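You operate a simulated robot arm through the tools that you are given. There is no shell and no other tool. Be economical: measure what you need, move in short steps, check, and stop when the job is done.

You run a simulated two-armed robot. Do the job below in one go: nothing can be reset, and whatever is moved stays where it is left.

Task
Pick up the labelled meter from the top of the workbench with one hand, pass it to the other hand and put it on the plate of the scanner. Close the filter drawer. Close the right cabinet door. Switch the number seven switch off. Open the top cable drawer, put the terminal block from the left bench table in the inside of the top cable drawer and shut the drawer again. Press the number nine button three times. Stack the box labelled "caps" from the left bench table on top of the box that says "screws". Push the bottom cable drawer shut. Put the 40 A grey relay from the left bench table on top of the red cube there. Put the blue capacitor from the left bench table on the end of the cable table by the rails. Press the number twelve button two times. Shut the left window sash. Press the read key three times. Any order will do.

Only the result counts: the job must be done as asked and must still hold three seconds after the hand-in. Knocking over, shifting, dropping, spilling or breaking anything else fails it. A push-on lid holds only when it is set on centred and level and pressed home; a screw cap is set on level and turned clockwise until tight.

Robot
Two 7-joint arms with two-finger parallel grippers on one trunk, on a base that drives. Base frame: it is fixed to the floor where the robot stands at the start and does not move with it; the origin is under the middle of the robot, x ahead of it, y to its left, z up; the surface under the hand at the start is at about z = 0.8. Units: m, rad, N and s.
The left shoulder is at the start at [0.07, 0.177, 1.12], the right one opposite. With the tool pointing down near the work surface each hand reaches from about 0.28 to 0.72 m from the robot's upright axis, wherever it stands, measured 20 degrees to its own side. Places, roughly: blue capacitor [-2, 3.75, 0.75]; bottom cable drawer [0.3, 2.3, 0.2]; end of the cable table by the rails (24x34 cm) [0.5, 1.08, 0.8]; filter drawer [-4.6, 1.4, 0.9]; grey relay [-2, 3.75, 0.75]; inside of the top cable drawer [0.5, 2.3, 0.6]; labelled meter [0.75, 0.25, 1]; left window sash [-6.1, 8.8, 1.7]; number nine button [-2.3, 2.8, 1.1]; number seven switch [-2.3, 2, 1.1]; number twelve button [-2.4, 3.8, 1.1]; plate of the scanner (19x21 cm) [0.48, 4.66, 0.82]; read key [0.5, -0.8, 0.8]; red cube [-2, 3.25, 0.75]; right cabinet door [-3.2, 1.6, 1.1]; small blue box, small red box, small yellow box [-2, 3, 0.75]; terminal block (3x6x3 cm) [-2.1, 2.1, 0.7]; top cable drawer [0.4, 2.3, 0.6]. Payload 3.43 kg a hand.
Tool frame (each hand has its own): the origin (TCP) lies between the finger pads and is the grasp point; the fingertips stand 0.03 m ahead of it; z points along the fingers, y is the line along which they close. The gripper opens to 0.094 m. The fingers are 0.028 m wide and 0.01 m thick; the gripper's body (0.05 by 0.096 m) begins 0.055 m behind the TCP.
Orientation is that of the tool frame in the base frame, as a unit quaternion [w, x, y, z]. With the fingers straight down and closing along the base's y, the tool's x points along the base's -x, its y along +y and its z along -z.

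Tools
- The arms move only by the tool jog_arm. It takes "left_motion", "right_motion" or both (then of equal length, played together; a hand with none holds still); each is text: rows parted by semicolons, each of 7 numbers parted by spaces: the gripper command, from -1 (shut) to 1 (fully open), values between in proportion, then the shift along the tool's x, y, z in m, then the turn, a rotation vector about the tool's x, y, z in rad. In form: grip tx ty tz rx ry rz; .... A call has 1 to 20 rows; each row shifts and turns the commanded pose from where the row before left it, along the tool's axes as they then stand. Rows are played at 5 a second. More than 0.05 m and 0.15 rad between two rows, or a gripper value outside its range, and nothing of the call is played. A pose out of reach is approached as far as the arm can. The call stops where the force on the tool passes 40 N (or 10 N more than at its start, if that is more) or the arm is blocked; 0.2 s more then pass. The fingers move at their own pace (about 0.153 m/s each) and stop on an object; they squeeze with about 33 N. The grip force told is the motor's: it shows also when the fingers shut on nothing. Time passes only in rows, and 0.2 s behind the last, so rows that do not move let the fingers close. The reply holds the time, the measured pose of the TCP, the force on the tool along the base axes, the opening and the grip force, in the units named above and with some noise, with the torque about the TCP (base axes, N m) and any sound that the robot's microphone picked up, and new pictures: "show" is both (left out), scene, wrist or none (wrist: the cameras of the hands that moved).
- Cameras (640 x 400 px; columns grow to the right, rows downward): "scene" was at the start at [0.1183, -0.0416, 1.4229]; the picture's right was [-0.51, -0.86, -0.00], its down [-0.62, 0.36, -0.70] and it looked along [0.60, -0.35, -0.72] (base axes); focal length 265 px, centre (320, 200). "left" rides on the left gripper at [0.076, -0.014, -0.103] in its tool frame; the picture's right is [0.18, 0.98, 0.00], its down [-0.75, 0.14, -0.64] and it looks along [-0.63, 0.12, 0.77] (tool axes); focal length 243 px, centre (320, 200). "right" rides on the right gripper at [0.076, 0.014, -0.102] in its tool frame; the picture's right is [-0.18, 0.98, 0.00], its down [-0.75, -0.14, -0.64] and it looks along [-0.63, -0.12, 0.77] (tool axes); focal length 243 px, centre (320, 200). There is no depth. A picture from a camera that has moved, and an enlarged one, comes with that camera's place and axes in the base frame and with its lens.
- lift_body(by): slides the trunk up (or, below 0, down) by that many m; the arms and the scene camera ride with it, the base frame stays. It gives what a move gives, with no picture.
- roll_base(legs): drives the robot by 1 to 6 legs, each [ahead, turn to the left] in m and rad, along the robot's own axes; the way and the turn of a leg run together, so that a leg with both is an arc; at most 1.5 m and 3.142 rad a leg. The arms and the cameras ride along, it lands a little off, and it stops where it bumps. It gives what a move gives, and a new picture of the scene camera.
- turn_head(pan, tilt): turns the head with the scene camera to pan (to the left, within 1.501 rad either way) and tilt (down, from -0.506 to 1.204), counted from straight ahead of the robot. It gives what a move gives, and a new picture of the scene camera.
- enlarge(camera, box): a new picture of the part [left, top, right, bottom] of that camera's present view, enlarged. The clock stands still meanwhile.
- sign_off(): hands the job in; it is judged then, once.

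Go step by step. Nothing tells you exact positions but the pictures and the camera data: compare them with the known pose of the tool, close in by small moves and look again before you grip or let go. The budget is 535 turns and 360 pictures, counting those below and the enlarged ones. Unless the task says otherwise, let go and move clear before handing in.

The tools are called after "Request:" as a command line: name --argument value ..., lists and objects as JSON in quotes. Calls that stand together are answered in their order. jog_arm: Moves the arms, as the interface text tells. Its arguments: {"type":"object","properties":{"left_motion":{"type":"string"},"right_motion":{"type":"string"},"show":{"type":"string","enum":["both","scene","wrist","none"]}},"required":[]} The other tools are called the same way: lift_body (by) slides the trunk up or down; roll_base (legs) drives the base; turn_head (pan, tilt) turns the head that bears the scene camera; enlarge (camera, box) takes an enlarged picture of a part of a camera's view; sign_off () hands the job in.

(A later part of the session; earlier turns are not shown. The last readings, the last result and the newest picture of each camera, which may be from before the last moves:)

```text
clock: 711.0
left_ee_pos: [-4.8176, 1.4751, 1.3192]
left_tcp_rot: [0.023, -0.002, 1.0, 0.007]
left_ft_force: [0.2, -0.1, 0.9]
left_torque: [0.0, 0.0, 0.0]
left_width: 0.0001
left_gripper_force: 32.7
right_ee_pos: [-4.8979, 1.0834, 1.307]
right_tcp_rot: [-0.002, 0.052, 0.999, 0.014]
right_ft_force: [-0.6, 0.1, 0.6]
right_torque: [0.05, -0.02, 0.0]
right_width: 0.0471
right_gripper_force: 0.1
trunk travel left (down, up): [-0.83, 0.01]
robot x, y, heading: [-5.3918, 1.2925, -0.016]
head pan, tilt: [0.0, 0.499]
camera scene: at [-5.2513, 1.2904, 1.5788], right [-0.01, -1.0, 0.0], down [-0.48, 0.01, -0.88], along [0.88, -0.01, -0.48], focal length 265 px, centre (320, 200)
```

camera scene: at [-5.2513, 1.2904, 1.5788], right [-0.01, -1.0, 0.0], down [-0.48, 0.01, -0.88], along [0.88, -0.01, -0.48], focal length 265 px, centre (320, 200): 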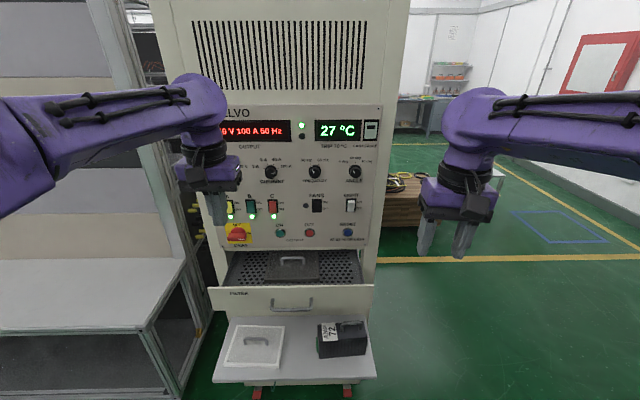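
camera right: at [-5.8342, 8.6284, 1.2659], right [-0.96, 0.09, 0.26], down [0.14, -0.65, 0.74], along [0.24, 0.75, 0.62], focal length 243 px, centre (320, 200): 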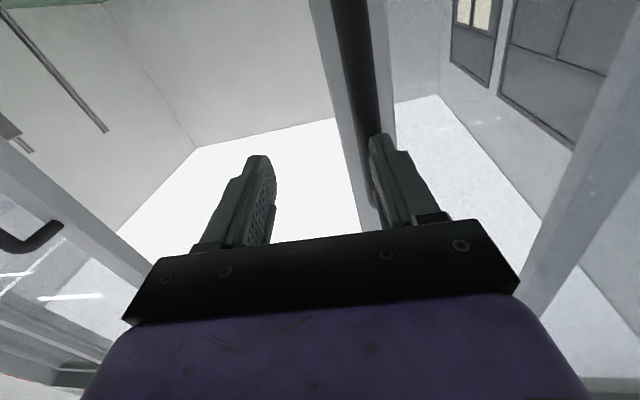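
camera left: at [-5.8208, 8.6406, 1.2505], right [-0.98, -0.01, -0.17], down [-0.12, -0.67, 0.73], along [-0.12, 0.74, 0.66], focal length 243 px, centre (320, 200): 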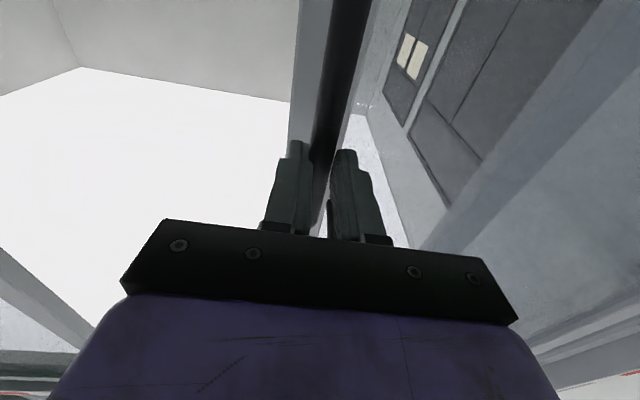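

The filter drawer's front is at about x = -4.67, y 1.12–1.64, around z ≈ 0.9. I'll lower the trunk and look again for its height.

Request:
lift_body --by -0.35

Request:
turn_head --pan 0.05 --tilt 0.35

```text
clock: 714.4
left_ee_pos: [-4.8168, 1.478, 0.9694]
left_tcp_rot: [0.023, -0.002, 1.0, 0.007]
left_ft_force: [0.5, 0.1, 0.5]
left_torque: [-0.01, -0.02, 0.0]
left_width: 0.0
left_gripper_force: 32.9
right_ee_pos: [-4.8981, 1.0827, 0.958]
right_tcp_rot: [-0.003, 0.052, 0.999, 0.014]
right_ft_force: [-0.5, -1.1, 0.2]
right_torque: [0.0, -0.03, -0.02]
right_width: 0.047
right_gripper_force: 0.0
trunk travel left (down, up): [-0.48, 0.36]
robot x, y, heading: [-5.3881, 1.2941, -0.016]
head pan, tilt: [0.0, 0.499]
```

```text
clock: 715.1
left_ee_pos: [-4.8159, 1.476, 0.9701]
left_tcp_rot: [0.022, -0.002, 1.0, 0.007]
left_ft_force: [0.2, -0.3, 0.0]
left_torque: [0.01, -0.02, -0.03]
left_width: 0.0
left_gripper_force: 32.9
right_ee_pos: [-4.897, 1.0821, 0.9567]
right_tcp_rot: [-0.002, 0.052, 0.999, 0.014]
right_ft_force: [0.2, 0.3, 0.5]
right_torque: [0.02, 0.0, 0.02]
right_width: 0.0469
right_gripper_force: 0.1
trunk travel left (down, up): [-0.48, 0.36]
robot x, y, heading: [-5.3942, 1.2971, -0.019]
head pan, tilt: [0.051, 0.351]
camera scene: at [-5.2492, 1.295, 1.2424], right [0.04, -1.0, 0.0], down [-0.34, -0.01, -0.94], along [0.94, 0.03, -0.34], focal length 265 px, centre (320, 200)
```

scene: 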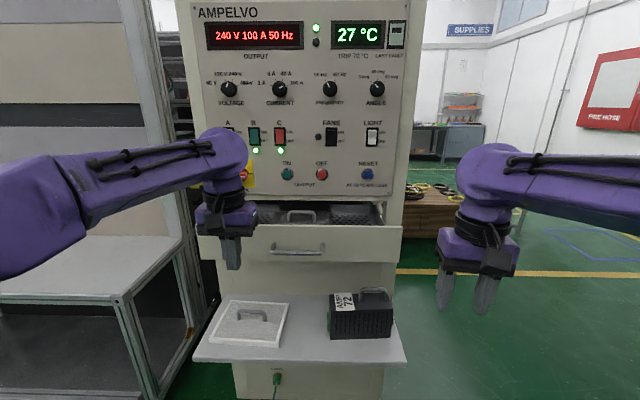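

Handle at z ≈ 0.91; panel z 0.86–0.96, x ≈ -4.66. I'll pitch the left hand forward and push beside the handle.

Request:
jog_arm --left_motion "-1 0.02 0 0 0 0 0; -1 0 0 0 0 -0.15 0; -1 0 0 0 0 -0.15 0; -1 0 0 0 0 -0.15 0; -1 0 0 0 0 -0.15 0; -1 0 0 0 0 -0.15 0; -1 0 0 0 0 -0.15 0; -1 0 0 0 0 -0.15 0; -1 0 0 0 0 -0.15 0; -1 0 0 0 0 -0.15 0; -1 0 0 0 0 -0.15 0; -1 0 0 0 0 -0.07 0; -1 0.03 0 0 0 0 0; -1 0.03 0 0 0 0 0; -1 0 0 0 0 0 0"

```text
clock: 718.3
left_ee_pos: [-4.833, 1.4786, 0.9095]
left_tcp_rot: [0.723, 0.004, 0.691, 0.007]
left_ft_force: [0.0, 0.9, -0.4]
left_torque: [0.02, 0.0, 0.0]
left_width: 0.0
left_gripper_force: 33.2
right_ee_pos: [-4.8996, 1.0817, 0.9567]
right_tcp_rot: [-0.003, 0.051, 0.999, 0.015]
right_ft_force: [0.1, 0.9, 0.2]
right_torque: [0.02, 0.02, 0.03]
right_width: 0.0468
right_gripper_force: 0.1
trunk travel left (down, up): [-0.48, 0.36]
robot x, y, heading: [-5.389, 1.2926, -0.017]
head pan, tilt: [0.051, 0.351]
camera scene: at [-5.2495, 1.2949, 1.2425], right [0.04, -1.0, 0.0], down [-0.34, -0.01, -0.94], along [0.94, 0.03, -0.34], focal length 265 px, centre (320, 200)
camera left: at [-4.9313, 1.4653, 0.8301], right [0.0, 0.99, -0.17], down [-0.68, 0.13, 0.73], along [0.74, 0.11, 0.67], focal length 243 px, centre (320, 200)
```

scene: 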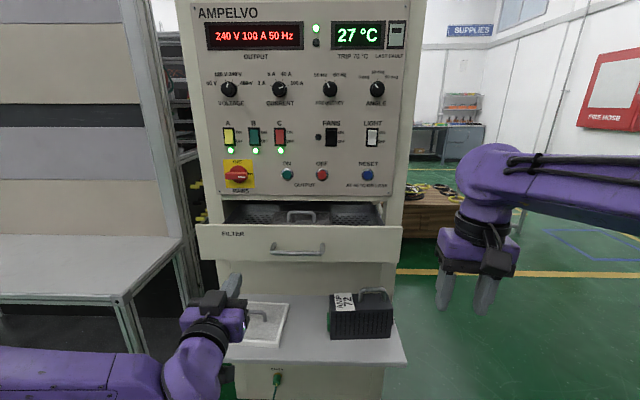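
left: 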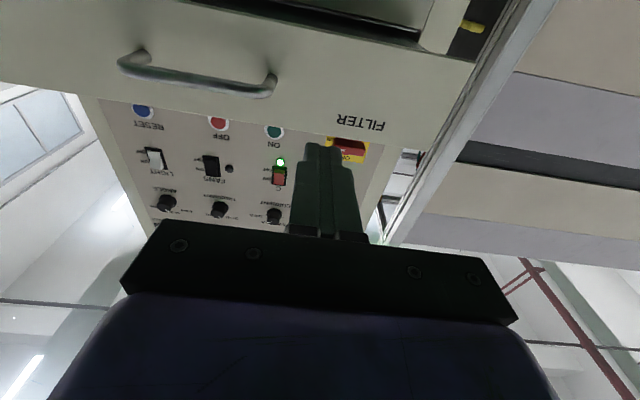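

Request:
roll_base --legs '[[0.1, 0.01]]'

Request:
jog_arm --left_motion "-1 0 0 0.02 0 0 0; -1 0 0 0.02 0 0 0; -1 0 0 0.02 0 0 0; -1 0 0 0.02 0 0 0; -1 0 0 0.02 0 0 0; -1 0 0 0 0 0 0"

```text
clock: 719.5
left_ee_pos: [-4.7357, 1.484, 0.9093]
left_tcp_rot: [0.722, 0.0, 0.692, 0.01]
left_ft_force: [0.3, -0.3, 0.7]
left_torque: [0.04, 0.0, 0.0]
left_width: 0.0
left_gripper_force: 33.5
right_ee_pos: [-4.7972, 1.0868, 0.957]
right_tcp_rot: [-0.002, 0.046, 0.999, 0.014]
right_ft_force: [-0.4, -0.2, 0.5]
right_torque: [0.0, 0.05, 0.0]
right_width: 0.0471
right_gripper_force: 0.0
trunk travel left (down, up): [-0.48, 0.36]
robot x, y, heading: [-5.2945, 1.2916, -0.005]
head pan, tilt: [0.051, 0.351]
camera scene: at [-5.1499, 1.2957, 1.2423], right [0.05, -1.0, 0.0], down [-0.34, -0.02, -0.94], along [0.94, 0.04, -0.34], focal length 265 px, centre (320, 200)
```

scene: 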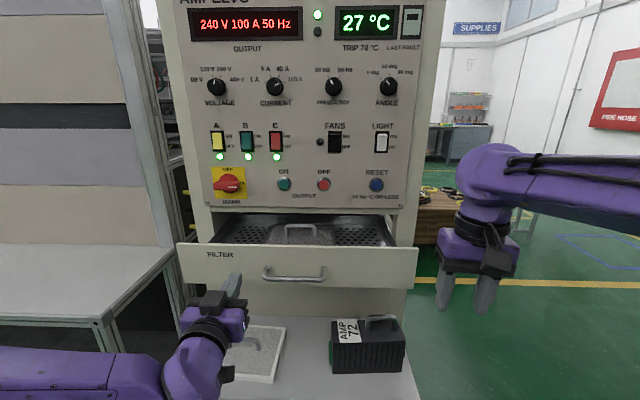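

```text
clock: 720.9
left_ee_pos: [-4.6358, 1.4861, 0.916]
left_tcp_rot: [0.723, -0.001, 0.691, 0.012]
left_ft_force: [0.2, 0.3, -0.5]
left_torque: [0.02, 0.03, -0.03]
left_width: 0.0
left_gripper_force: 32.8
right_ee_pos: [-4.7982, 1.0872, 0.9571]
right_tcp_rot: [-0.002, 0.046, 0.999, 0.014]
right_ft_force: [-0.4, 0.5, 0.3]
right_torque: [-0.02, -0.01, 0.02]
right_width: 0.0469
right_gripper_force: 0.1
trunk travel left (down, up): [-0.48, 0.36]
robot x, y, heading: [-5.2963, 1.2935, -0.008]
head pan, tilt: [0.051, 0.351]
camera scene: at [-5.1512, 1.2957, 1.2425], right [0.05, -1.0, 0.0], down [-0.34, -0.02, -0.94], along [0.94, 0.04, -0.34], focal length 265 px, centre (320, 200)
camera left: at [-4.7342, 1.4711, 0.8356], right [-0.01, 0.99, -0.17], down [-0.68, 0.12, 0.73], along [0.74, 0.12, 0.67], focal length 243 px, centre (320, 200)
```

scene: 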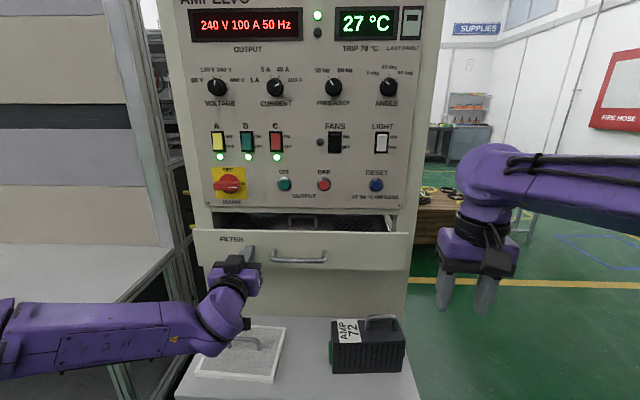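
left: 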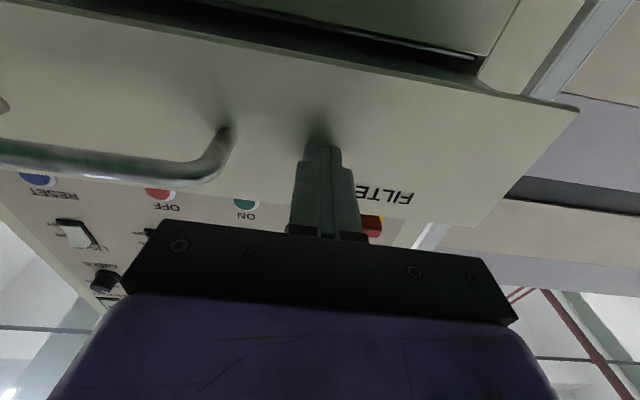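

The drawer is moving in. I'll continue until it stops.

Request:
jog_arm --left_motion "-1 0 0 0.015 0 0 0; -1 0 0 0.015 0 0 0; -1 0 0 0.015 0 0 0; -1 0 0 0.015 0 0 0; -1 0 0 0.012 0 0 0; -1 0 0 0.01 0 0 0; -1 0 0 0.01 0 0 0; -1 0 0 0.008 0 0 0; -1 0 0 0.008 0 0 0; -1 0 0 0 0 0 0"

```text
clock: 722.8
left_ee_pos: [-4.5396, 1.4855, 0.9192]
left_tcp_rot: [0.721, 0.001, 0.693, 0.01]
left_ft_force: [-28.2, 3.3, 4.3]
left_torque: [-0.09, 0.25, 0.08]
left_width: 0.0
left_gripper_force: 32.7
right_ee_pos: [-4.8028, 1.0882, 0.9603]
right_tcp_rot: [0.001, 0.044, 0.999, 0.014]
right_ft_force: [-0.1, 0.3, -0.5]
right_torque: [0.0, -0.03, 0.0]
right_width: 0.0472
right_gripper_force: 0.0
trunk travel left (down, up): [-0.48, 0.36]
robot x, y, heading: [-5.2968, 1.2885, -0.002]
head pan, tilt: [0.051, 0.351]
stopped in row 9 (left hand): the force on the tool passed its limit at 54 N (the readings are from after the stop); the commanded pose is now the measured one
camera scene: at [-5.1586, 1.2967, 1.2434], right [0.05, -1.0, 0.0], down [-0.34, -0.02, -0.94], along [0.94, 0.05, -0.34], focal length 265 px, centre (320, 200)
camera left: at [-4.6387, 1.472, 0.8395], right [0.0, 0.99, -0.17], down [-0.67, 0.12, 0.73], along [0.74, 0.12, 0.66], focal length 243 px, centre (320, 200)
```

scene: 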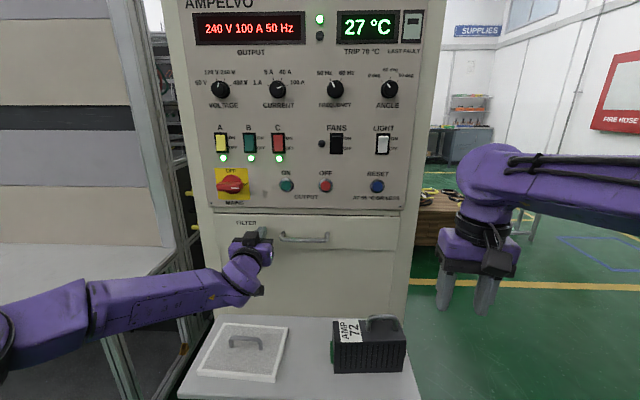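
left: 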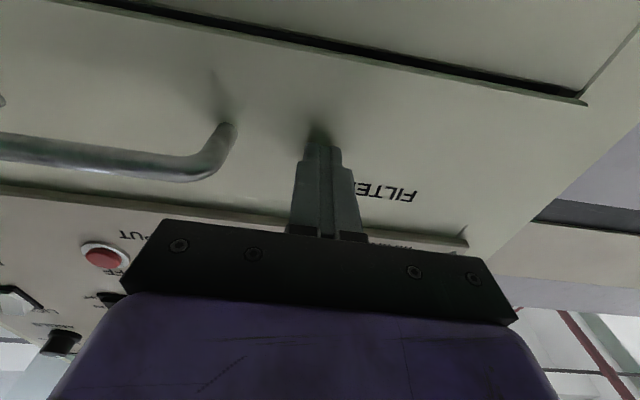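

The filter drawer is shut. I'll retract and verify.

Request:
jog_arm --left_motion "-1 0 0 -0.04 0 0 0; -1 0 0 -0.05 0 0 0; -1 0 0 -0.05 0 0 0; -1 0 0 -0.05 0 0 0; -1 0 0 -0.03 0 0 0; -1 0 0 0 0 0 0" --show "none"

Request:
roll_base --legs '[[-0.35, 0]]'

Request:
jog_arm --left_motion "-1 0 0 0 0 0.15 0; -1 0 0 0 0 0.15 0; -1 0 0 0 0 0.15 0; -1 0 0 0 0 0.15 0; -1 0 0 0 0 0.15 0; -1 0 0 0 0 0.15 0; -1 0 0 0 0 0.15 0; -1 0 0 0 0 0.15 0; -1 0 0 0 0 0.15 0; -1 0 0 0 0 0.15 0; -1 0 0 0 0 0.07 0; -1 0 0 0 0 0 0" --show "none"

Request:
lift_body --by 0.25

Request:
enlarge --camera "scene" --box '[160, 130, 460, 330]'

```text
clock: 724.2
left_ee_pos: [-4.7549, 1.4843, 0.9055]
left_tcp_rot: [0.719, 0.002, 0.695, 0.01]
left_ft_force: [0.3, -0.2, 0.5]
left_torque: [-0.03, -0.01, 0.0]
left_width: 0.0001
left_gripper_force: 33.2
right_ee_pos: [-4.7974, 1.0884, 0.9571]
right_tcp_rot: [-0.002, 0.046, 0.999, 0.014]
right_ft_force: [-0.7, 0.2, 0.4]
right_torque: [-0.01, 0.0, 0.0]
right_width: 0.047
right_gripper_force: 0.0
trunk travel left (down, up): [-0.48, 0.36]
robot x, y, heading: [-5.2909, 1.2926, 0.002]
head pan, tilt: [0.051, 0.351]
```

```text
clock: 726.3
left_ee_pos: [-5.0165, 1.4872, 0.9049]
left_tcp_rot: [0.719, 0.001, 0.695, 0.011]
left_ft_force: [-0.2, 0.2, 0.9]
left_torque: [0.0, -0.03, 0.01]
left_width: 0.0001
left_gripper_force: 32.6
right_ee_pos: [-5.0603, 1.0903, 0.9562]
right_tcp_rot: [-0.003, 0.046, 0.999, 0.014]
right_ft_force: [-0.2, -0.3, -0.1]
right_torque: [0.03, 0.02, -0.03]
right_width: 0.0471
right_gripper_force: 0.0
trunk travel left (down, up): [-0.48, 0.36]
robot x, y, heading: [-5.5552, 1.295, -0.001]
head pan, tilt: [0.051, 0.351]
stopped in leg 1: the robot was blocked; the commanded pose is now the measured one
camera scene: at [-5.4137, 1.2974, 1.242], right [0.05, -1.0, 0.0], down [-0.35, -0.02, -0.94], along [0.94, 0.05, -0.35], focal length 265 px, centre (320, 200)
```

scene: 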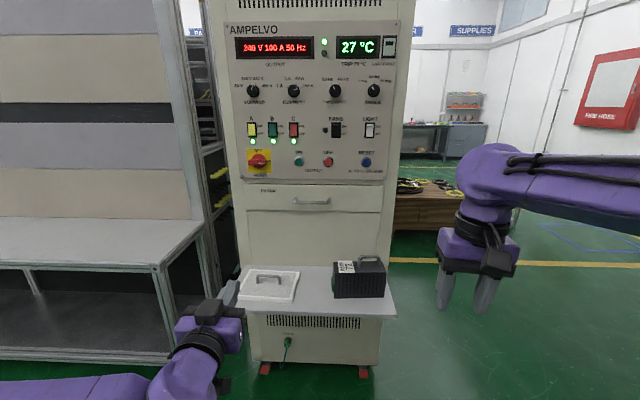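

```text
clock: 728.9
left_ee_pos: [-5.0192, 1.4845, 0.9059]
left_tcp_rot: [0.019, -0.006, 1.0, 0.008]
left_ft_force: [0.9, 0.0, 0.0]
left_torque: [0.01, -0.01, -0.03]
left_width: 0.0
left_gripper_force: 32.9
right_ee_pos: [-5.0636, 1.0898, 0.957]
right_tcp_rot: [-0.001, 0.045, 0.999, 0.014]
right_ft_force: [-0.1, 0.5, -1.1]
right_torque: [0.0, -0.01, 0.01]
right_width: 0.047
right_gripper_force: 0.0
trunk travel left (down, up): [-0.48, 0.36]
robot x, y, heading: [-5.5599, 1.2909, -0.003]
head pan, tilt: [0.051, 0.351]
```

```text
clock: 731.5
left_ee_pos: [-5.0184, 1.4855, 1.1572]
left_tcp_rot: [0.018, -0.006, 1.0, 0.008]
left_ft_force: [0.7, -0.1, 1.0]
left_torque: [-0.04, 0.01, -0.01]
left_width: 0.0002
left_gripper_force: 33.2
right_ee_pos: [-5.0624, 1.0891, 1.2079]
right_tcp_rot: [-0.001, 0.044, 0.999, 0.014]
right_ft_force: [-0.8, 0.0, -0.3]
right_torque: [-0.01, 0.0, -0.03]
right_width: 0.0471
right_gripper_force: 0.0
trunk travel left (down, up): [-0.73, 0.11]
robot x, y, heading: [-5.5592, 1.2946, 0.001]
head pan, tilt: [0.051, 0.351]
```

```text
2.00 times, centred on (310, 230) of scene
camera zoom: at [-5.4164, 1.2972, 1.4924], right [0.05, -1.0, 0.0], down [-0.34, -0.02, -0.94], along [0.94, 0.05, -0.34], focal length 530 px, centre (340, 140)
```

zoom: 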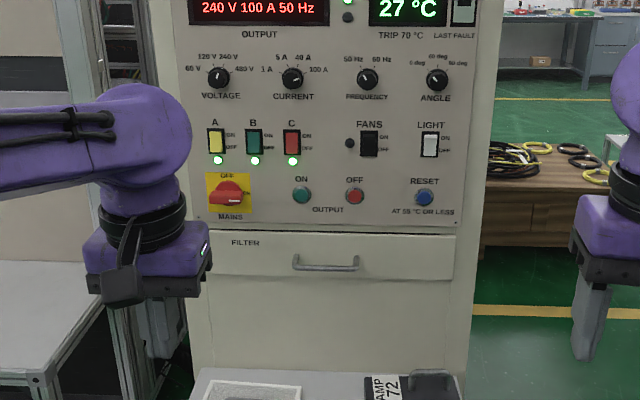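

The filter drawer is flush. The base stopped against something behind it, probably the cart, so I'll move forward, turn north and check it.

Request:
roll_base --legs '[[0.15, 0], [0, 1.571]]'

Request:
turn_head --pan 1.4 --tilt 0.5

```text
clock: 736.7
left_ee_pos: [-5.6026, 1.8301, 1.1564]
left_tcp_rot: [-0.007, 0.713, -0.7, -0.018]
left_ft_force: [-0.4, 0.4, -0.2]
left_torque: [-0.01, 0.03, -0.04]
left_width: 0.0
left_gripper_force: 32.9
right_ee_pos: [-5.2077, 1.79, 1.2068]
right_tcp_rot: [-0.011, -0.676, 0.736, 0.01]
right_ft_force: [-0.3, 0.3, -0.1]
right_torque: [0.02, 0.01, -0.01]
right_width: 0.0472
right_gripper_force: 0.0
trunk travel left (down, up): [-0.73, 0.11]
robot x, y, heading: [-5.4105, 1.2924, 1.569]
head pan, tilt: [0.051, 0.351]
camera scene: at [-5.4147, 1.4358, 1.4925], right [1.0, 0.05, 0.0], down [0.02, -0.34, -0.94], along [-0.05, 0.94, -0.34], focal length 265 px, centre (320, 200)
```

scene: 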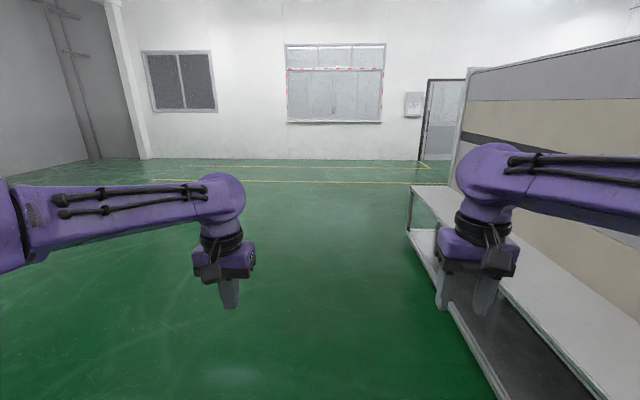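

```text
clock: 738.2
left_ee_pos: [-5.6024, 1.8317, 1.1575]
left_tcp_rot: [-0.008, 0.713, -0.701, -0.018]
left_ft_force: [-0.7, 0.1, -0.2]
left_torque: [0.04, 0.0, -0.02]
left_width: 0.0
left_gripper_force: 33.1
right_ee_pos: [-5.207, 1.7896, 1.2086]
right_tcp_rot: [-0.01, -0.678, 0.735, 0.01]
right_ft_force: [0.1, 0.3, -0.1]
right_torque: [0.01, -0.02, 0.0]
right_width: 0.0469
right_gripper_force: 0.0
trunk travel left (down, up): [-0.73, 0.11]
robot x, y, heading: [-5.4067, 1.2972, 1.575]
head pan, tilt: [1.4, 0.499]
camera scene: at [-5.4994, 1.3581, 1.4788], right [0.17, 0.99, 0.0], down [0.47, -0.08, -0.88], along [-0.87, 0.15, -0.48], focal length 265 px, centre (320, 200)
```

scene: 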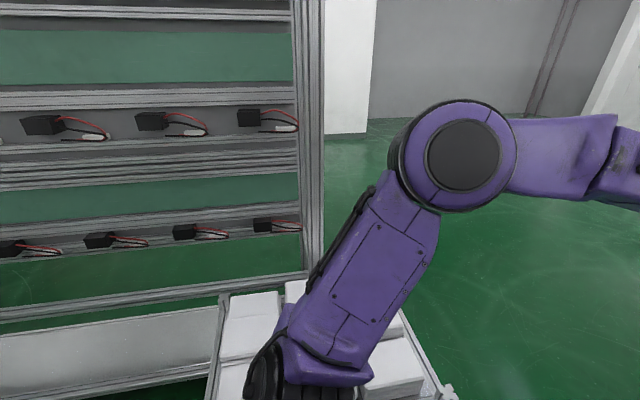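

The cart is close but looks undisturbed. I'll drive north and round into the aisle behind the left bench.

Request:
roll_base --legs '[[1.5, -0.03], [1.5, 0], [1.5, 0], [1.2, 0], [0, -1.54], [1.5, 0]]'

Request:
turn_head --pan -0.9 --tilt 0.25

```text
clock: 776.1
left_ee_pos: [-3.1408, 7.1998, 1.1581]
left_tcp_rot: [0.018, -0.011, 1.0, 0.008]
left_ft_force: [1.0, 0.6, 0.7]
left_torque: [0.04, 0.0, -0.02]
left_width: 0.0001
left_gripper_force: 33.4
right_ee_pos: [-3.1813, 6.8044, 1.2073]
right_tcp_rot: [-0.001, 0.041, 0.999, 0.014]
right_ft_force: [0.6, -0.1, -0.9]
right_torque: [0.03, 0.0, -0.03]
right_width: 0.0469
right_gripper_force: 0.1
trunk travel left (down, up): [-0.73, 0.11]
robot x, y, heading: [-3.676, 7.0048, 0.007]
head pan, tilt: [1.4, 0.499]
camera scene: at [-3.6145, 7.0937, 1.4788], right [0.99, -0.16, 0.0], down [-0.08, -0.47, -0.88], along [0.14, 0.87, -0.48], focal length 265 px, centre (320, 200)
```

scene: 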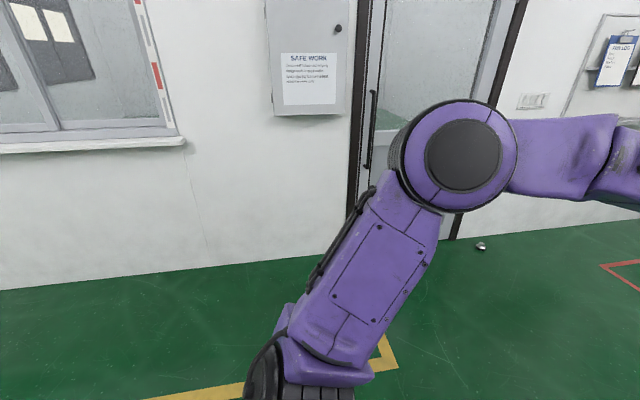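

```text
clock: 778.2
left_ee_pos: [-3.1413, 7.2011, 1.1565]
left_tcp_rot: [0.018, -0.011, 1.0, 0.007]
left_ft_force: [-0.9, 0.0, 0.6]
left_torque: [-0.02, -0.01, -0.02]
left_width: 0.0002
left_gripper_force: 33.0
right_ee_pos: [-3.1811, 6.8046, 1.2077]
right_tcp_rot: [-0.001, 0.04, 0.999, 0.014]
right_ft_force: [1.1, -0.7, 0.2]
right_torque: [-0.05, 0.01, 0.03]
right_width: 0.0468
right_gripper_force: 0.1
trunk travel left (down, up): [-0.73, 0.11]
robot x, y, heading: [-3.6769, 7.0047, 0.006]
head pan, tilt: [-0.901, 0.25]
camera scene: at [-3.5703, 6.9312, 1.5019], right [-0.78, -0.63, 0.0], down [-0.16, 0.19, -0.97], along [0.61, -0.75, -0.25], focal length 265 px, centre (320, 200)
```

scene: 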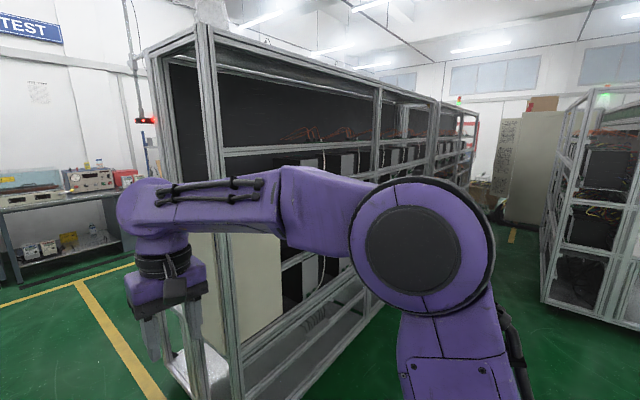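

The aisle behind the bench is about 1.1 m wide, centred at x ≈ -3.3, with the cabinet at its end. I'll narrow the arms a bit and drive down it.

Request:
jog_arm --left_motion "-1 -0.035 -0.025 0 0 0 0; -1 -0.035 -0.025 0 0 0 0; -1 -0.035 -0.025 0 0 0 0; -1 0 0 0 0 0 0" --right_motion "-1 -0.04 0.02 0 0 0 0; -1 -0.04 0.02 0 0 0 0; -1 -0.04 0.02 0 0 0 0; -1 0 0 0 0 0 0" --show "none"

Request:
roll_base --legs '[[0.38, 0], [0, -1.577], [1.0, 0]]'

Request:
turn_head --pan 0.0 --tilt 0.25

```text
clock: 779.2
left_ee_pos: [-3.0366, 7.1294, 1.1588]
left_tcp_rot: [0.019, -0.011, 1.0, 0.009]
left_ft_force: [-0.2, 0.3, -0.4]
left_torque: [-0.04, -0.02, 0.0]
left_width: 0.0
left_gripper_force: 33.2
right_ee_pos: [-3.0568, 6.8536, 1.2086]
right_tcp_rot: [0.0, 0.04, 0.999, 0.015]
right_ft_force: [-0.5, -0.2, 0.8]
right_torque: [-0.01, 0.02, 0.0]
right_width: 0.0
right_gripper_force: 33.1
trunk travel left (down, up): [-0.73, 0.11]
robot x, y, heading: [-3.6795, 7.0031, 0.009]
head pan, tilt: [-0.901, 0.25]
```

```text
clock: 790.2
left_ee_pos: [-3.1237, 5.3813, 1.1595]
left_tcp_rot: [0.018, 0.69, 0.724, -0.007]
left_ft_force: [-0.2, 0.0, -0.2]
left_torque: [0.02, 0.02, 0.02]
left_width: 0.0
left_gripper_force: 32.9
right_ee_pos: [-3.4001, 5.3949, 1.2085]
right_tcp_rot: [0.01, 0.726, 0.688, 0.012]
right_ft_force: [-0.1, -1.3, 0.4]
right_torque: [-0.02, 0.03, 0.02]
right_width: 0.0001
right_gripper_force: 32.6
trunk travel left (down, up): [-0.73, 0.11]
robot x, y, heading: [-3.2661, 6.0199, -1.538]
head pan, tilt: [-0.901, 0.25]
camera scene: at [-3.3369, 5.9105, 1.502], right [-0.65, 0.76, 0.0], down [0.19, 0.16, -0.97], along [-0.74, -0.63, -0.25], focal length 265 px, centre (320, 200)
```

scene: 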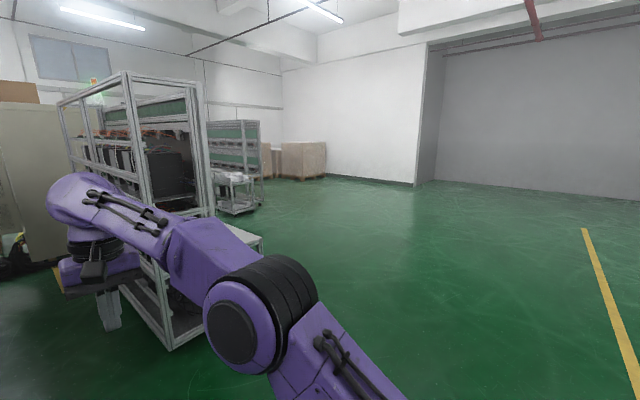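

```text
clock: 791.4
left_ee_pos: [-3.1248, 5.3813, 1.1582]
left_tcp_rot: [0.018, 0.69, 0.723, -0.007]
left_ft_force: [-0.8, 0.7, 0.5]
left_torque: [0.0, -0.03, -0.02]
left_width: 0.0
left_gripper_force: 32.3
right_ee_pos: [-3.3999, 5.3956, 1.2079]
right_tcp_rot: [0.01, 0.726, 0.688, 0.011]
right_ft_force: [0.1, 0.6, -0.2]
right_torque: [0.0, -0.01, 0.02]
right_width: 0.0
right_gripper_force: 32.8
trunk travel left (down, up): [-0.73, 0.11]
robot x, y, heading: [-3.2668, 6.0233, -1.54]
head pan, tilt: [0.0, 0.25]
camera scene: at [-3.2626, 5.8771, 1.5019], right [-1.0, -0.03, 0.0], down [-0.01, 0.25, -0.97], along [0.03, -0.97, -0.25], focal length 265 px, centre (320, 200)
```

scene: 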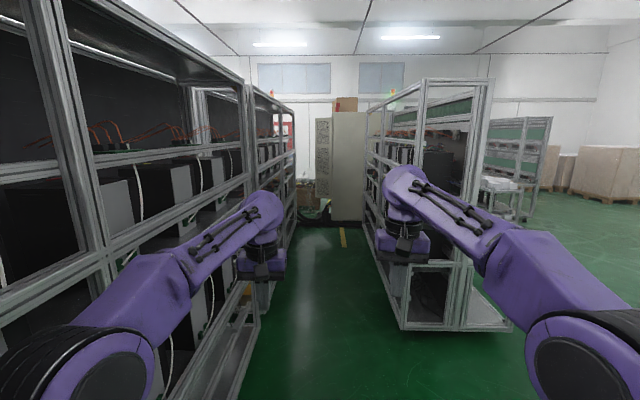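

Request:
roll_base --legs '[[0, -0.038], [1.3, 0]]'

```text
clock: 798.2
left_ee_pos: [-3.1215, 4.1066, 1.1577]
left_tcp_rot: [0.019, 0.695, 0.718, -0.007]
left_ft_force: [-0.5, -0.9, -0.4]
left_torque: [0.02, 0.01, 0.03]
left_width: 0.0004
left_gripper_force: 32.7
right_ee_pos: [-3.3975, 4.1246, 1.2078]
right_tcp_rot: [0.009, 0.731, 0.683, 0.012]
right_ft_force: [-0.4, -0.1, 1.0]
right_torque: [0.0, -0.01, 0.0]
right_width: 0.0002
right_gripper_force: 33.4
trunk travel left (down, up): [-0.73, 0.11]
robot x, y, heading: [-3.2542, 4.7484, -1.548]
head pan, tilt: [0.0, 0.25]
camera scene: at [-3.2531, 4.6044, 1.5019], right [-1.0, -0.02, 0.0], down [-0.01, 0.25, -0.97], along [0.02, -0.97, -0.25], focal length 265 px, centre (320, 200)
```

scene: 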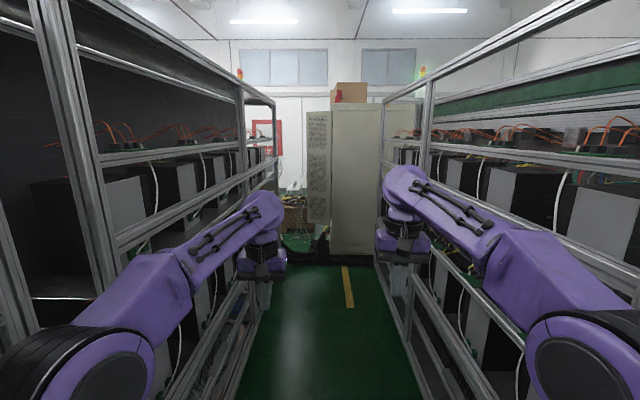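

Tight, so I'll extend both hands further forward to bring the elbows in, and correct the heading.

Request:
jog_arm --left_motion "-1 -0.04 -0.005 0 0 0 0; -1 -0.04 -0.005 0 0 0 0; -1 0 0 0 0 0 0" --right_motion "-1 -0.04 0.005 0 0 0 0; -1 -0.04 0.005 0 0 0 0; -1 0 0 0 0 0 0" --show "scene"

```text
clock: 799.0
left_ee_pos: [-3.1146, 4.0916, 1.155]
left_tcp_rot: [0.018, 0.695, 0.719, -0.008]
left_ft_force: [0.3, 0.1, -0.3]
left_torque: [0.02, 0.02, 0.0]
left_width: 0.0
left_gripper_force: 33.2
left hand out of reach, approached as far as the arm can: row 1, 2
right_ee_pos: [-3.3981, 4.1054, 1.2077]
right_tcp_rot: [0.01, 0.731, 0.683, 0.012]
right_ft_force: [0.3, -0.4, -0.8]
right_torque: [0.01, -0.01, 0.0]
right_width: 0.0
right_gripper_force: 33.1
right hand out of reach, approached as far as the arm can: row 1, 2
trunk travel left (down, up): [-0.73, 0.11]
robot x, y, heading: [-3.2544, 4.7479, -1.551]
head pan, tilt: [0.0, 0.25]
camera scene: at [-3.2531, 4.6035, 1.5018], right [-1.0, -0.02, 0.0], down [-0.01, 0.25, -0.97], along [0.02, -0.97, -0.25], focal length 265 px, centre (320, 200)
```

scene: 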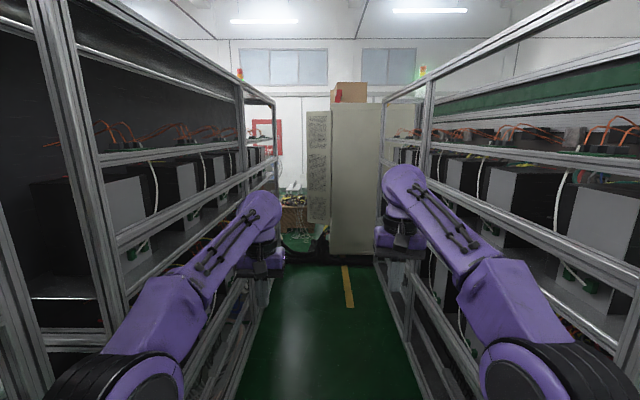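

Elbows are in. Continuing.

Request:
roll_base --legs '[[0, -0.036], [1.2, 0]]'

```text
clock: 805.3
left_ee_pos: [-3.1893, 2.912, 1.1574]
left_tcp_rot: [0.019, 0.717, 0.697, -0.007]
left_ft_force: [0.4, 0.0, 0.1]
left_torque: [0.01, -0.02, 0.01]
left_width: 0.0001
left_gripper_force: 33.3
right_ee_pos: [-3.4703, 2.9434, 1.2076]
right_tcp_rot: [0.01, 0.751, 0.66, 0.01]
right_ft_force: [0.5, -0.2, 0.2]
right_torque: [-0.04, 0.0, -0.04]
right_width: 0.0
right_gripper_force: 33.1
trunk travel left (down, up): [-0.73, 0.11]
robot x, y, heading: [-3.2891, 3.5744, -1.615]
head pan, tilt: [0.0, 0.25]
camera scene: at [-3.2951, 3.4312, 1.5019], right [-1.0, 0.04, 0.0], down [0.01, 0.25, -0.97], along [-0.04, -0.97, -0.25], focal length 265 px, centre (320, 200)
```

scene: 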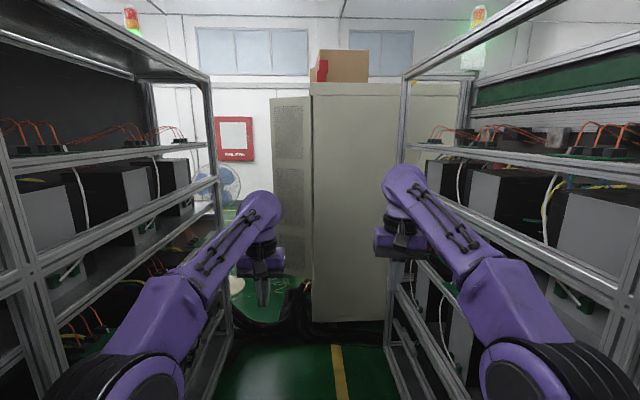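

I can see the open door's outer face straight ahead (free edge left, hinge right). Thick cables cross the floor at y ≈ 1.85, so I'll stop at y ≈ 2.7 first.

Request:
roll_base --legs '[[0.85, 0.02], [0, 0.024]]'

Request:
turn_head --pan 0.0 --tilt 0.55

```text
clock: 810.1
left_ee_pos: [-3.1939, 2.0771, 1.1559]
left_tcp_rot: [0.019, 0.704, 0.71, -0.007]
left_ft_force: [-0.5, -0.1, 0.0]
left_torque: [0.0, 0.02, 0.0]
left_width: 0.0001
left_gripper_force: 33.0
right_ee_pos: [-3.4762, 2.0982, 1.209]
right_tcp_rot: [0.011, 0.739, 0.673, 0.012]
right_ft_force: [-0.2, -0.7, 0.3]
right_torque: [-0.01, -0.01, 0.03]
right_width: 0.0
right_gripper_force: 33.2
trunk travel left (down, up): [-0.73, 0.11]
robot x, y, heading: [-3.3142, 2.7338, -1.569]
head pan, tilt: [0.0, 0.25]
camera scene: at [-3.3205, 2.5931, 1.5019], right [-1.0, 0.0, 0.0], down [0.0, 0.25, -0.97], along [0.0, -0.97, -0.25], focal length 265 px, centre (320, 200)
```

scene: 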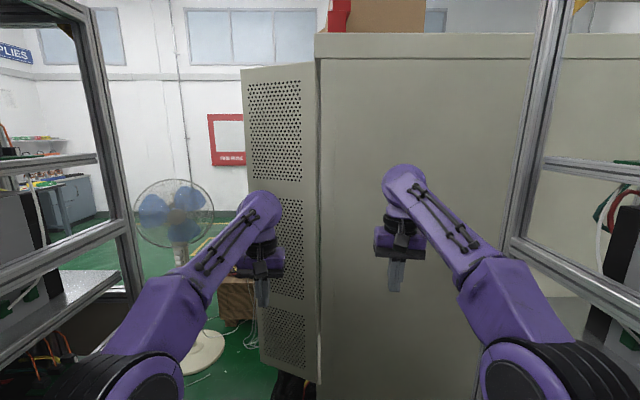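

```text
clock: 810.9
left_ee_pos: [-3.1931, 2.0772, 1.1549]
left_tcp_rot: [0.018, 0.704, 0.71, -0.008]
left_ft_force: [0.4, 0.8, -0.1]
left_torque: [0.0, 0.0, 0.0]
left_width: 0.0001
left_gripper_force: 33.1
right_ee_pos: [-3.4742, 2.098, 1.2071]
right_tcp_rot: [0.009, 0.739, 0.674, 0.011]
right_ft_force: [1.0, 0.6, 0.6]
right_torque: [-0.06, 0.0, 0.03]
right_width: 0.0002
right_gripper_force: 32.6
trunk travel left (down, up): [-0.73, 0.11]
robot x, y, heading: [-3.3161, 2.7401, -1.58]
head pan, tilt: [0.0, 0.55]
camera scene: at [-3.3179, 2.5963, 1.4743], right [-1.0, 0.0, 0.0], down [0.0, 0.52, -0.85], along [0.0, -0.85, -0.52], focal length 265 px, centre (320, 200)
```

scene: 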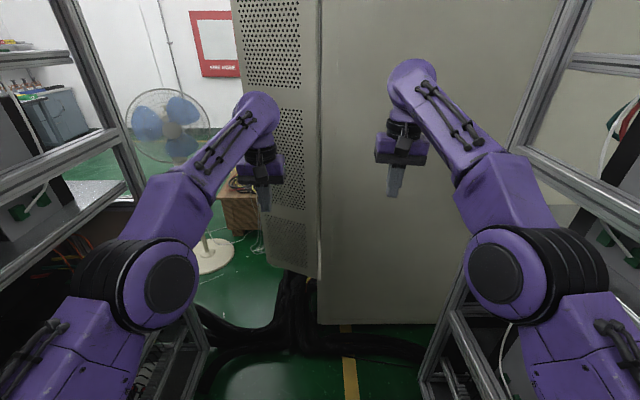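

The door is about 70° open, hinge at about (-3.31, 1.60), free edge at about (-3.03, 1.49). I'll pull the right hand back and pitch the left hand forward.

Request:
jog_arm --left_motion "-1 0.035 0 0 0 0 0; -1 0.035 0 0 0 0 0; -1 0.03 0 0 0 0 0; -1 0 0 0 0 -0.15 0; -1 0 0 0 0 -0.15 0; -1 0 0 0 0 -0.15 0; -1 0 0 0 0 -0.15 0; -1 0 0 0 0 -0.15 0; -1 0 0 0 0 -0.15 0; -1 0 0 0 0 -0.15 0; -1 0 0 0 0 -0.15 0; -1 0 0 0 0 -0.15 0; -1 0 0 0 0 -0.15 0; -1 0 0 0 0 -0.07 0; -1 0 0 0 0 0 0" --right_motion "-1 0.035 0 0 0 0 0; -1 0.035 0 0 0 0 0; -1 0.035 0 0 0 0 0; -1 0 0 0 0 0 0; -1 0 0 0 0 0 0; -1 0 0 0 0 0 0; -1 0 0 0 0 0 0; -1 0 0 0 0 0 0; -1 0 0 0 0 0 0; -1 0 0 0 0 0 0; -1 0 0 0 0 0 0; -1 0 0 0 0 0 0; -1 0 0 0 0 0 0; -1 0 0 0 0 0 0; -1 0 0 0 0 0 0"

```text
clock: 814.1
left_ee_pos: [-3.1943, 2.1775, 1.1527]
left_tcp_rot: [0.516, 0.491, 0.49, -0.502]
left_ft_force: [-1.1, 0.6, 0.1]
left_torque: [0.01, 0.02, 0.0]
left_width: 0.0
left_gripper_force: 33.3
right_ee_pos: [-3.4655, 2.2039, 1.2088]
right_tcp_rot: [0.01, 0.739, 0.673, 0.01]
right_ft_force: [0.2, -0.5, 0.6]
right_torque: [0.02, 0.01, 0.0]
right_width: 0.0002
right_gripper_force: 33.6
trunk travel left (down, up): [-0.73, 0.11]
robot x, y, heading: [-3.3156, 2.7355, -1.574]
head pan, tilt: [0.0, 0.55]
camera scene: at [-3.3186, 2.5969, 1.4743], right [-1.0, 0.0, 0.0], down [0.0, 0.52, -0.85], along [0.0, -0.85, -0.52], focal length 265 px, centre (320, 200)
camera right: at [-3.4497, 2.2784, 1.3133], right [0.96, -0.27, 0.03], down [-0.23, -0.74, 0.64], along [-0.15, -0.62, -0.77], focal length 243 px, centre (320, 200)
camera left: at [-3.2082, 2.2776, 1.073], right [0.99, 0.0, -0.17], down [0.12, 0.67, 0.73], along [0.11, -0.74, 0.66], focal length 243 px, centre (320, 200)
```

scene: 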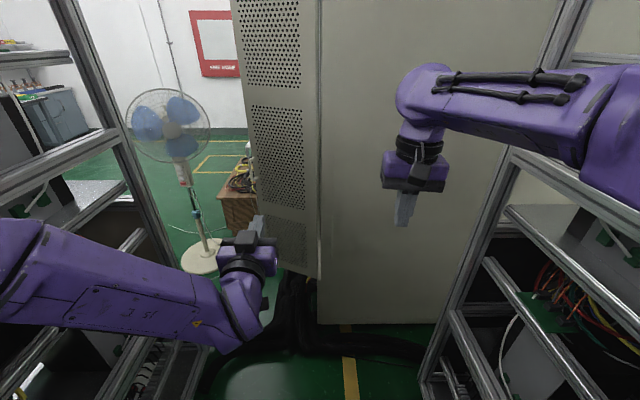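
right: 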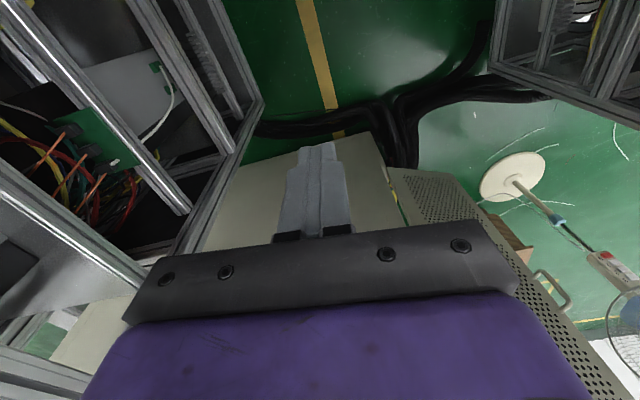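
left: 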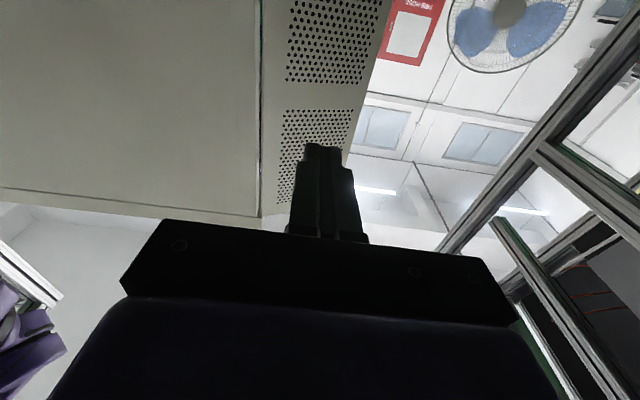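

I'll extend the left hand forward to tuck the elbow before advancing.

Request:
jog_arm --left_motion "-1 0 0 0.04 0 0 0; -1 0 0 0.04 0 0 0; -1 0 0 0.04 0 0 0; -1 0 0 0.04 0 0 0; -1 0 0 0.03 0 0 0; -1 0 0 0 0 0 0" --show "none"

Request:
roll_base --legs '[[0.25, 0]]'

```text
clock: 815.5
left_ee_pos: [-3.1928, 1.9857, 1.1595]
left_tcp_rot: [0.516, 0.493, 0.488, -0.503]
left_ft_force: [-0.6, -0.1, -0.4]
left_torque: [0.0, 0.01, 0.02]
left_width: 0.0
left_gripper_force: 32.9
right_ee_pos: [-3.4675, 2.2039, 1.2087]
right_tcp_rot: [0.011, 0.739, 0.674, 0.011]
right_ft_force: [-0.3, 0.2, -0.2]
right_torque: [0.0, 0.0, 0.02]
right_width: 0.0001
right_gripper_force: 33.1
trunk travel left (down, up): [-0.73, 0.11]
robot x, y, heading: [-3.315, 2.7397, -1.58]
head pan, tilt: [0.0, 0.55]
```

```text
clock: 817.4
left_ee_pos: [-3.1948, 1.7325, 1.1597]
left_tcp_rot: [0.514, 0.494, 0.488, -0.504]
left_ft_force: [-0.3, 0.0, -1.0]
left_torque: [-0.01, 0.0, 0.01]
left_width: 0.0
left_gripper_force: 33.1
right_ee_pos: [-3.4696, 1.9506, 1.2094]
right_tcp_rot: [0.01, 0.739, 0.673, 0.011]
right_ft_force: [-0.2, -0.3, 0.6]
right_torque: [0.0, -0.03, -0.03]
right_width: 0.0001
right_gripper_force: 33.6
trunk travel left (down, up): [-0.73, 0.11]
robot x, y, heading: [-3.3198, 2.4872, -1.575]
head pan, tilt: [0.0, 0.55]
camera scene: at [-3.3197, 2.3438, 1.4744], right [-1.0, 0.01, 0.0], down [0.0, 0.52, -0.85], along [0.0, -0.85, -0.52], focal length 265 px, centre (320, 200)
```

scene: 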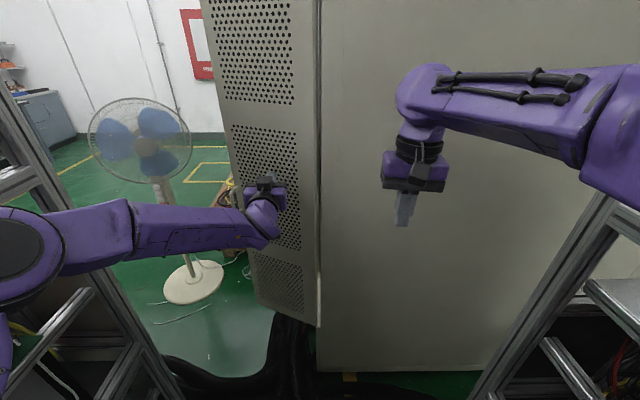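

Request:
roll_base --legs '[[0.13, 0]]'

Request:
jog_arm --left_motion "-1 0 0 0.01 0 0 0; -1 0 0 0.01 0 0 0; -1 0 0 0.01 0 0 0; -1 0 0 0.01 0 0 0; -1 0 0 0.01 0 0 0; -1 0 0 0 0 0 0"

```text
clock: 818.6
left_ee_pos: [-3.1946, 1.6092, 1.1625]
left_tcp_rot: [0.516, 0.491, 0.489, -0.503]
left_ft_force: [0.7, 0.2, 0.0]
left_torque: [0.01, 0.0, -0.04]
left_width: 0.0001
left_gripper_force: 32.5
right_ee_pos: [-3.4683, 1.8253, 1.2108]
right_tcp_rot: [0.012, 0.738, 0.674, 0.008]
right_ft_force: [-0.2, 0.5, 0.4]
right_torque: [-0.01, 0.03, -0.05]
right_width: 0.0
right_gripper_force: 32.8
trunk travel left (down, up): [-0.73, 0.11]
robot x, y, heading: [-3.3174, 2.357, -1.575]
head pan, tilt: [0.0, 0.55]
camera scene: at [-3.32, 2.2198, 1.4748], right [-1.0, 0.0, 0.0], down [0.0, 0.52, -0.85], along [0.0, -0.85, -0.52], focal length 265 px, centre (320, 200)
```

scene: 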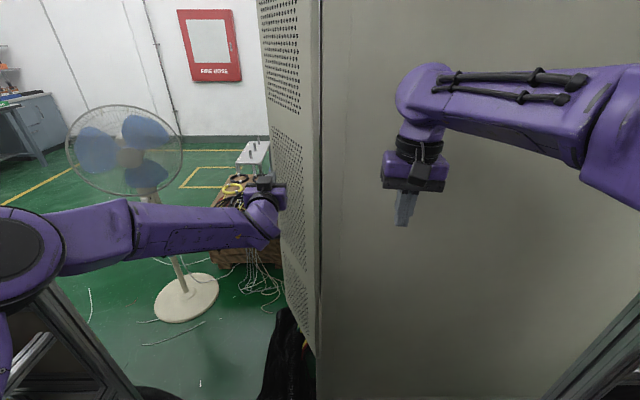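

```text
clock: 820.0
left_ee_pos: [-3.1931, 1.5548, 1.1608]
left_tcp_rot: [0.516, 0.492, 0.489, -0.502]
left_ft_force: [-0.6, 0.4, -0.5]
left_torque: [0.0, 0.0, 0.0]
left_width: 0.0
left_gripper_force: 32.7
right_ee_pos: [-3.4689, 1.822, 1.2093]
right_tcp_rot: [0.01, 0.739, 0.674, 0.012]
right_ft_force: [0.9, 0.8, 0.0]
right_torque: [0.01, 0.01, 0.0]
right_width: 0.0003
right_gripper_force: 32.7
trunk travel left (down, up): [-0.73, 0.11]
robot x, y, heading: [-3.3196, 2.3522, -1.579]
head pan, tilt: [0.0, 0.55]
camera scene: at [-3.3199, 2.2145, 1.4742], right [-1.0, 0.0, 0.0], down [0.0, 0.52, -0.85], along [0.0, -0.85, -0.52], focal length 265 px, centre (320, 200)
camera left: at [-3.2072, 1.6545, 1.0819], right [0.99, 0.0, -0.17], down [0.12, 0.67, 0.73], along [0.12, -0.74, 0.66], focal length 243 px, centre (320, 200)
```

scene: 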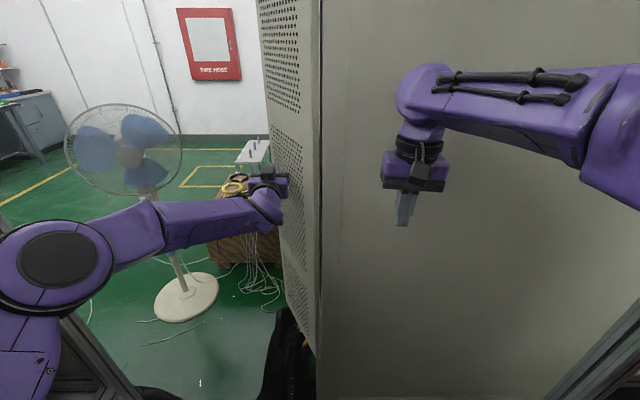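
left: 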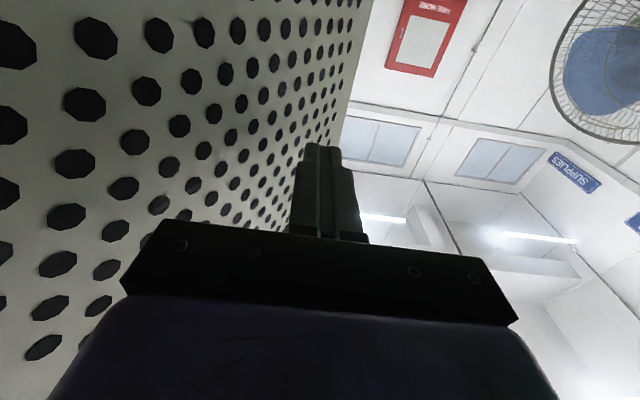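

The door is swinging in. Now I'll push sideways (-x) with the finger's side.

Request:
jog_arm --left_motion "-1 0 -0.012 0 0 0 0; -1 0 -0.012 0 0 0 0; -1 0 -0.012 0 0 0 0; -1 0 -0.012 0 0 0 0; -1 0 -0.012 0 0 0 0; -1 0 -0.012 0 0 0 0; -1 0 0 0 0 0 0"

```text
clock: 821.6
left_ee_pos: [-3.2542, 1.5531, 1.1601]
left_tcp_rot: [0.514, 0.489, 0.493, -0.503]
left_ft_force: [38.0, 5.1, -5.1]
left_torque: [-0.64, 0.53, -4.21]
left_width: 0.0002
left_gripper_force: 32.8
right_ee_pos: [-3.4587, 1.8219, 1.2102]
right_tcp_rot: [0.007, 0.739, 0.673, 0.008]
right_ft_force: [-0.2, -0.3, -0.9]
right_torque: [-0.02, -0.03, 0.01]
right_width: 0.0001
right_gripper_force: 33.1
trunk travel left (down, up): [-0.73, 0.11]
robot x, y, heading: [-3.3175, 2.3539, -1.57]
head pan, tilt: [0.0, 0.55]
camera scene: at [-3.3072, 2.2153, 1.4741], right [-1.0, 0.0, 0.01], down [-0.01, 0.52, -0.85], along [0.0, -0.85, -0.52], focal length 265 px, centre (320, 200)
camera left: at [-3.268, 1.6531, 1.0812], right [0.98, 0.01, -0.18], down [0.13, 0.67, 0.73], along [0.13, -0.74, 0.66], focal length 243 px, centre (320, 200)
```

scene: 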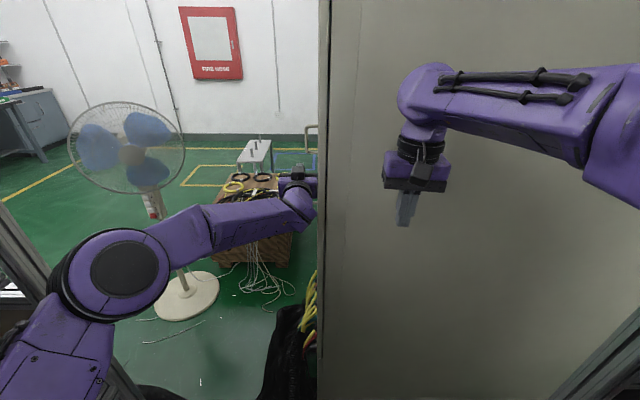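
left: 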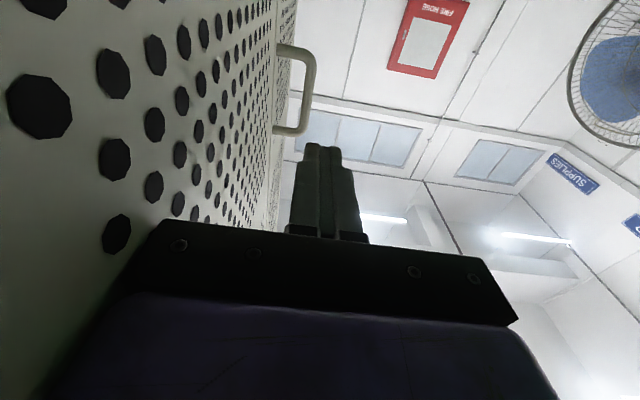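

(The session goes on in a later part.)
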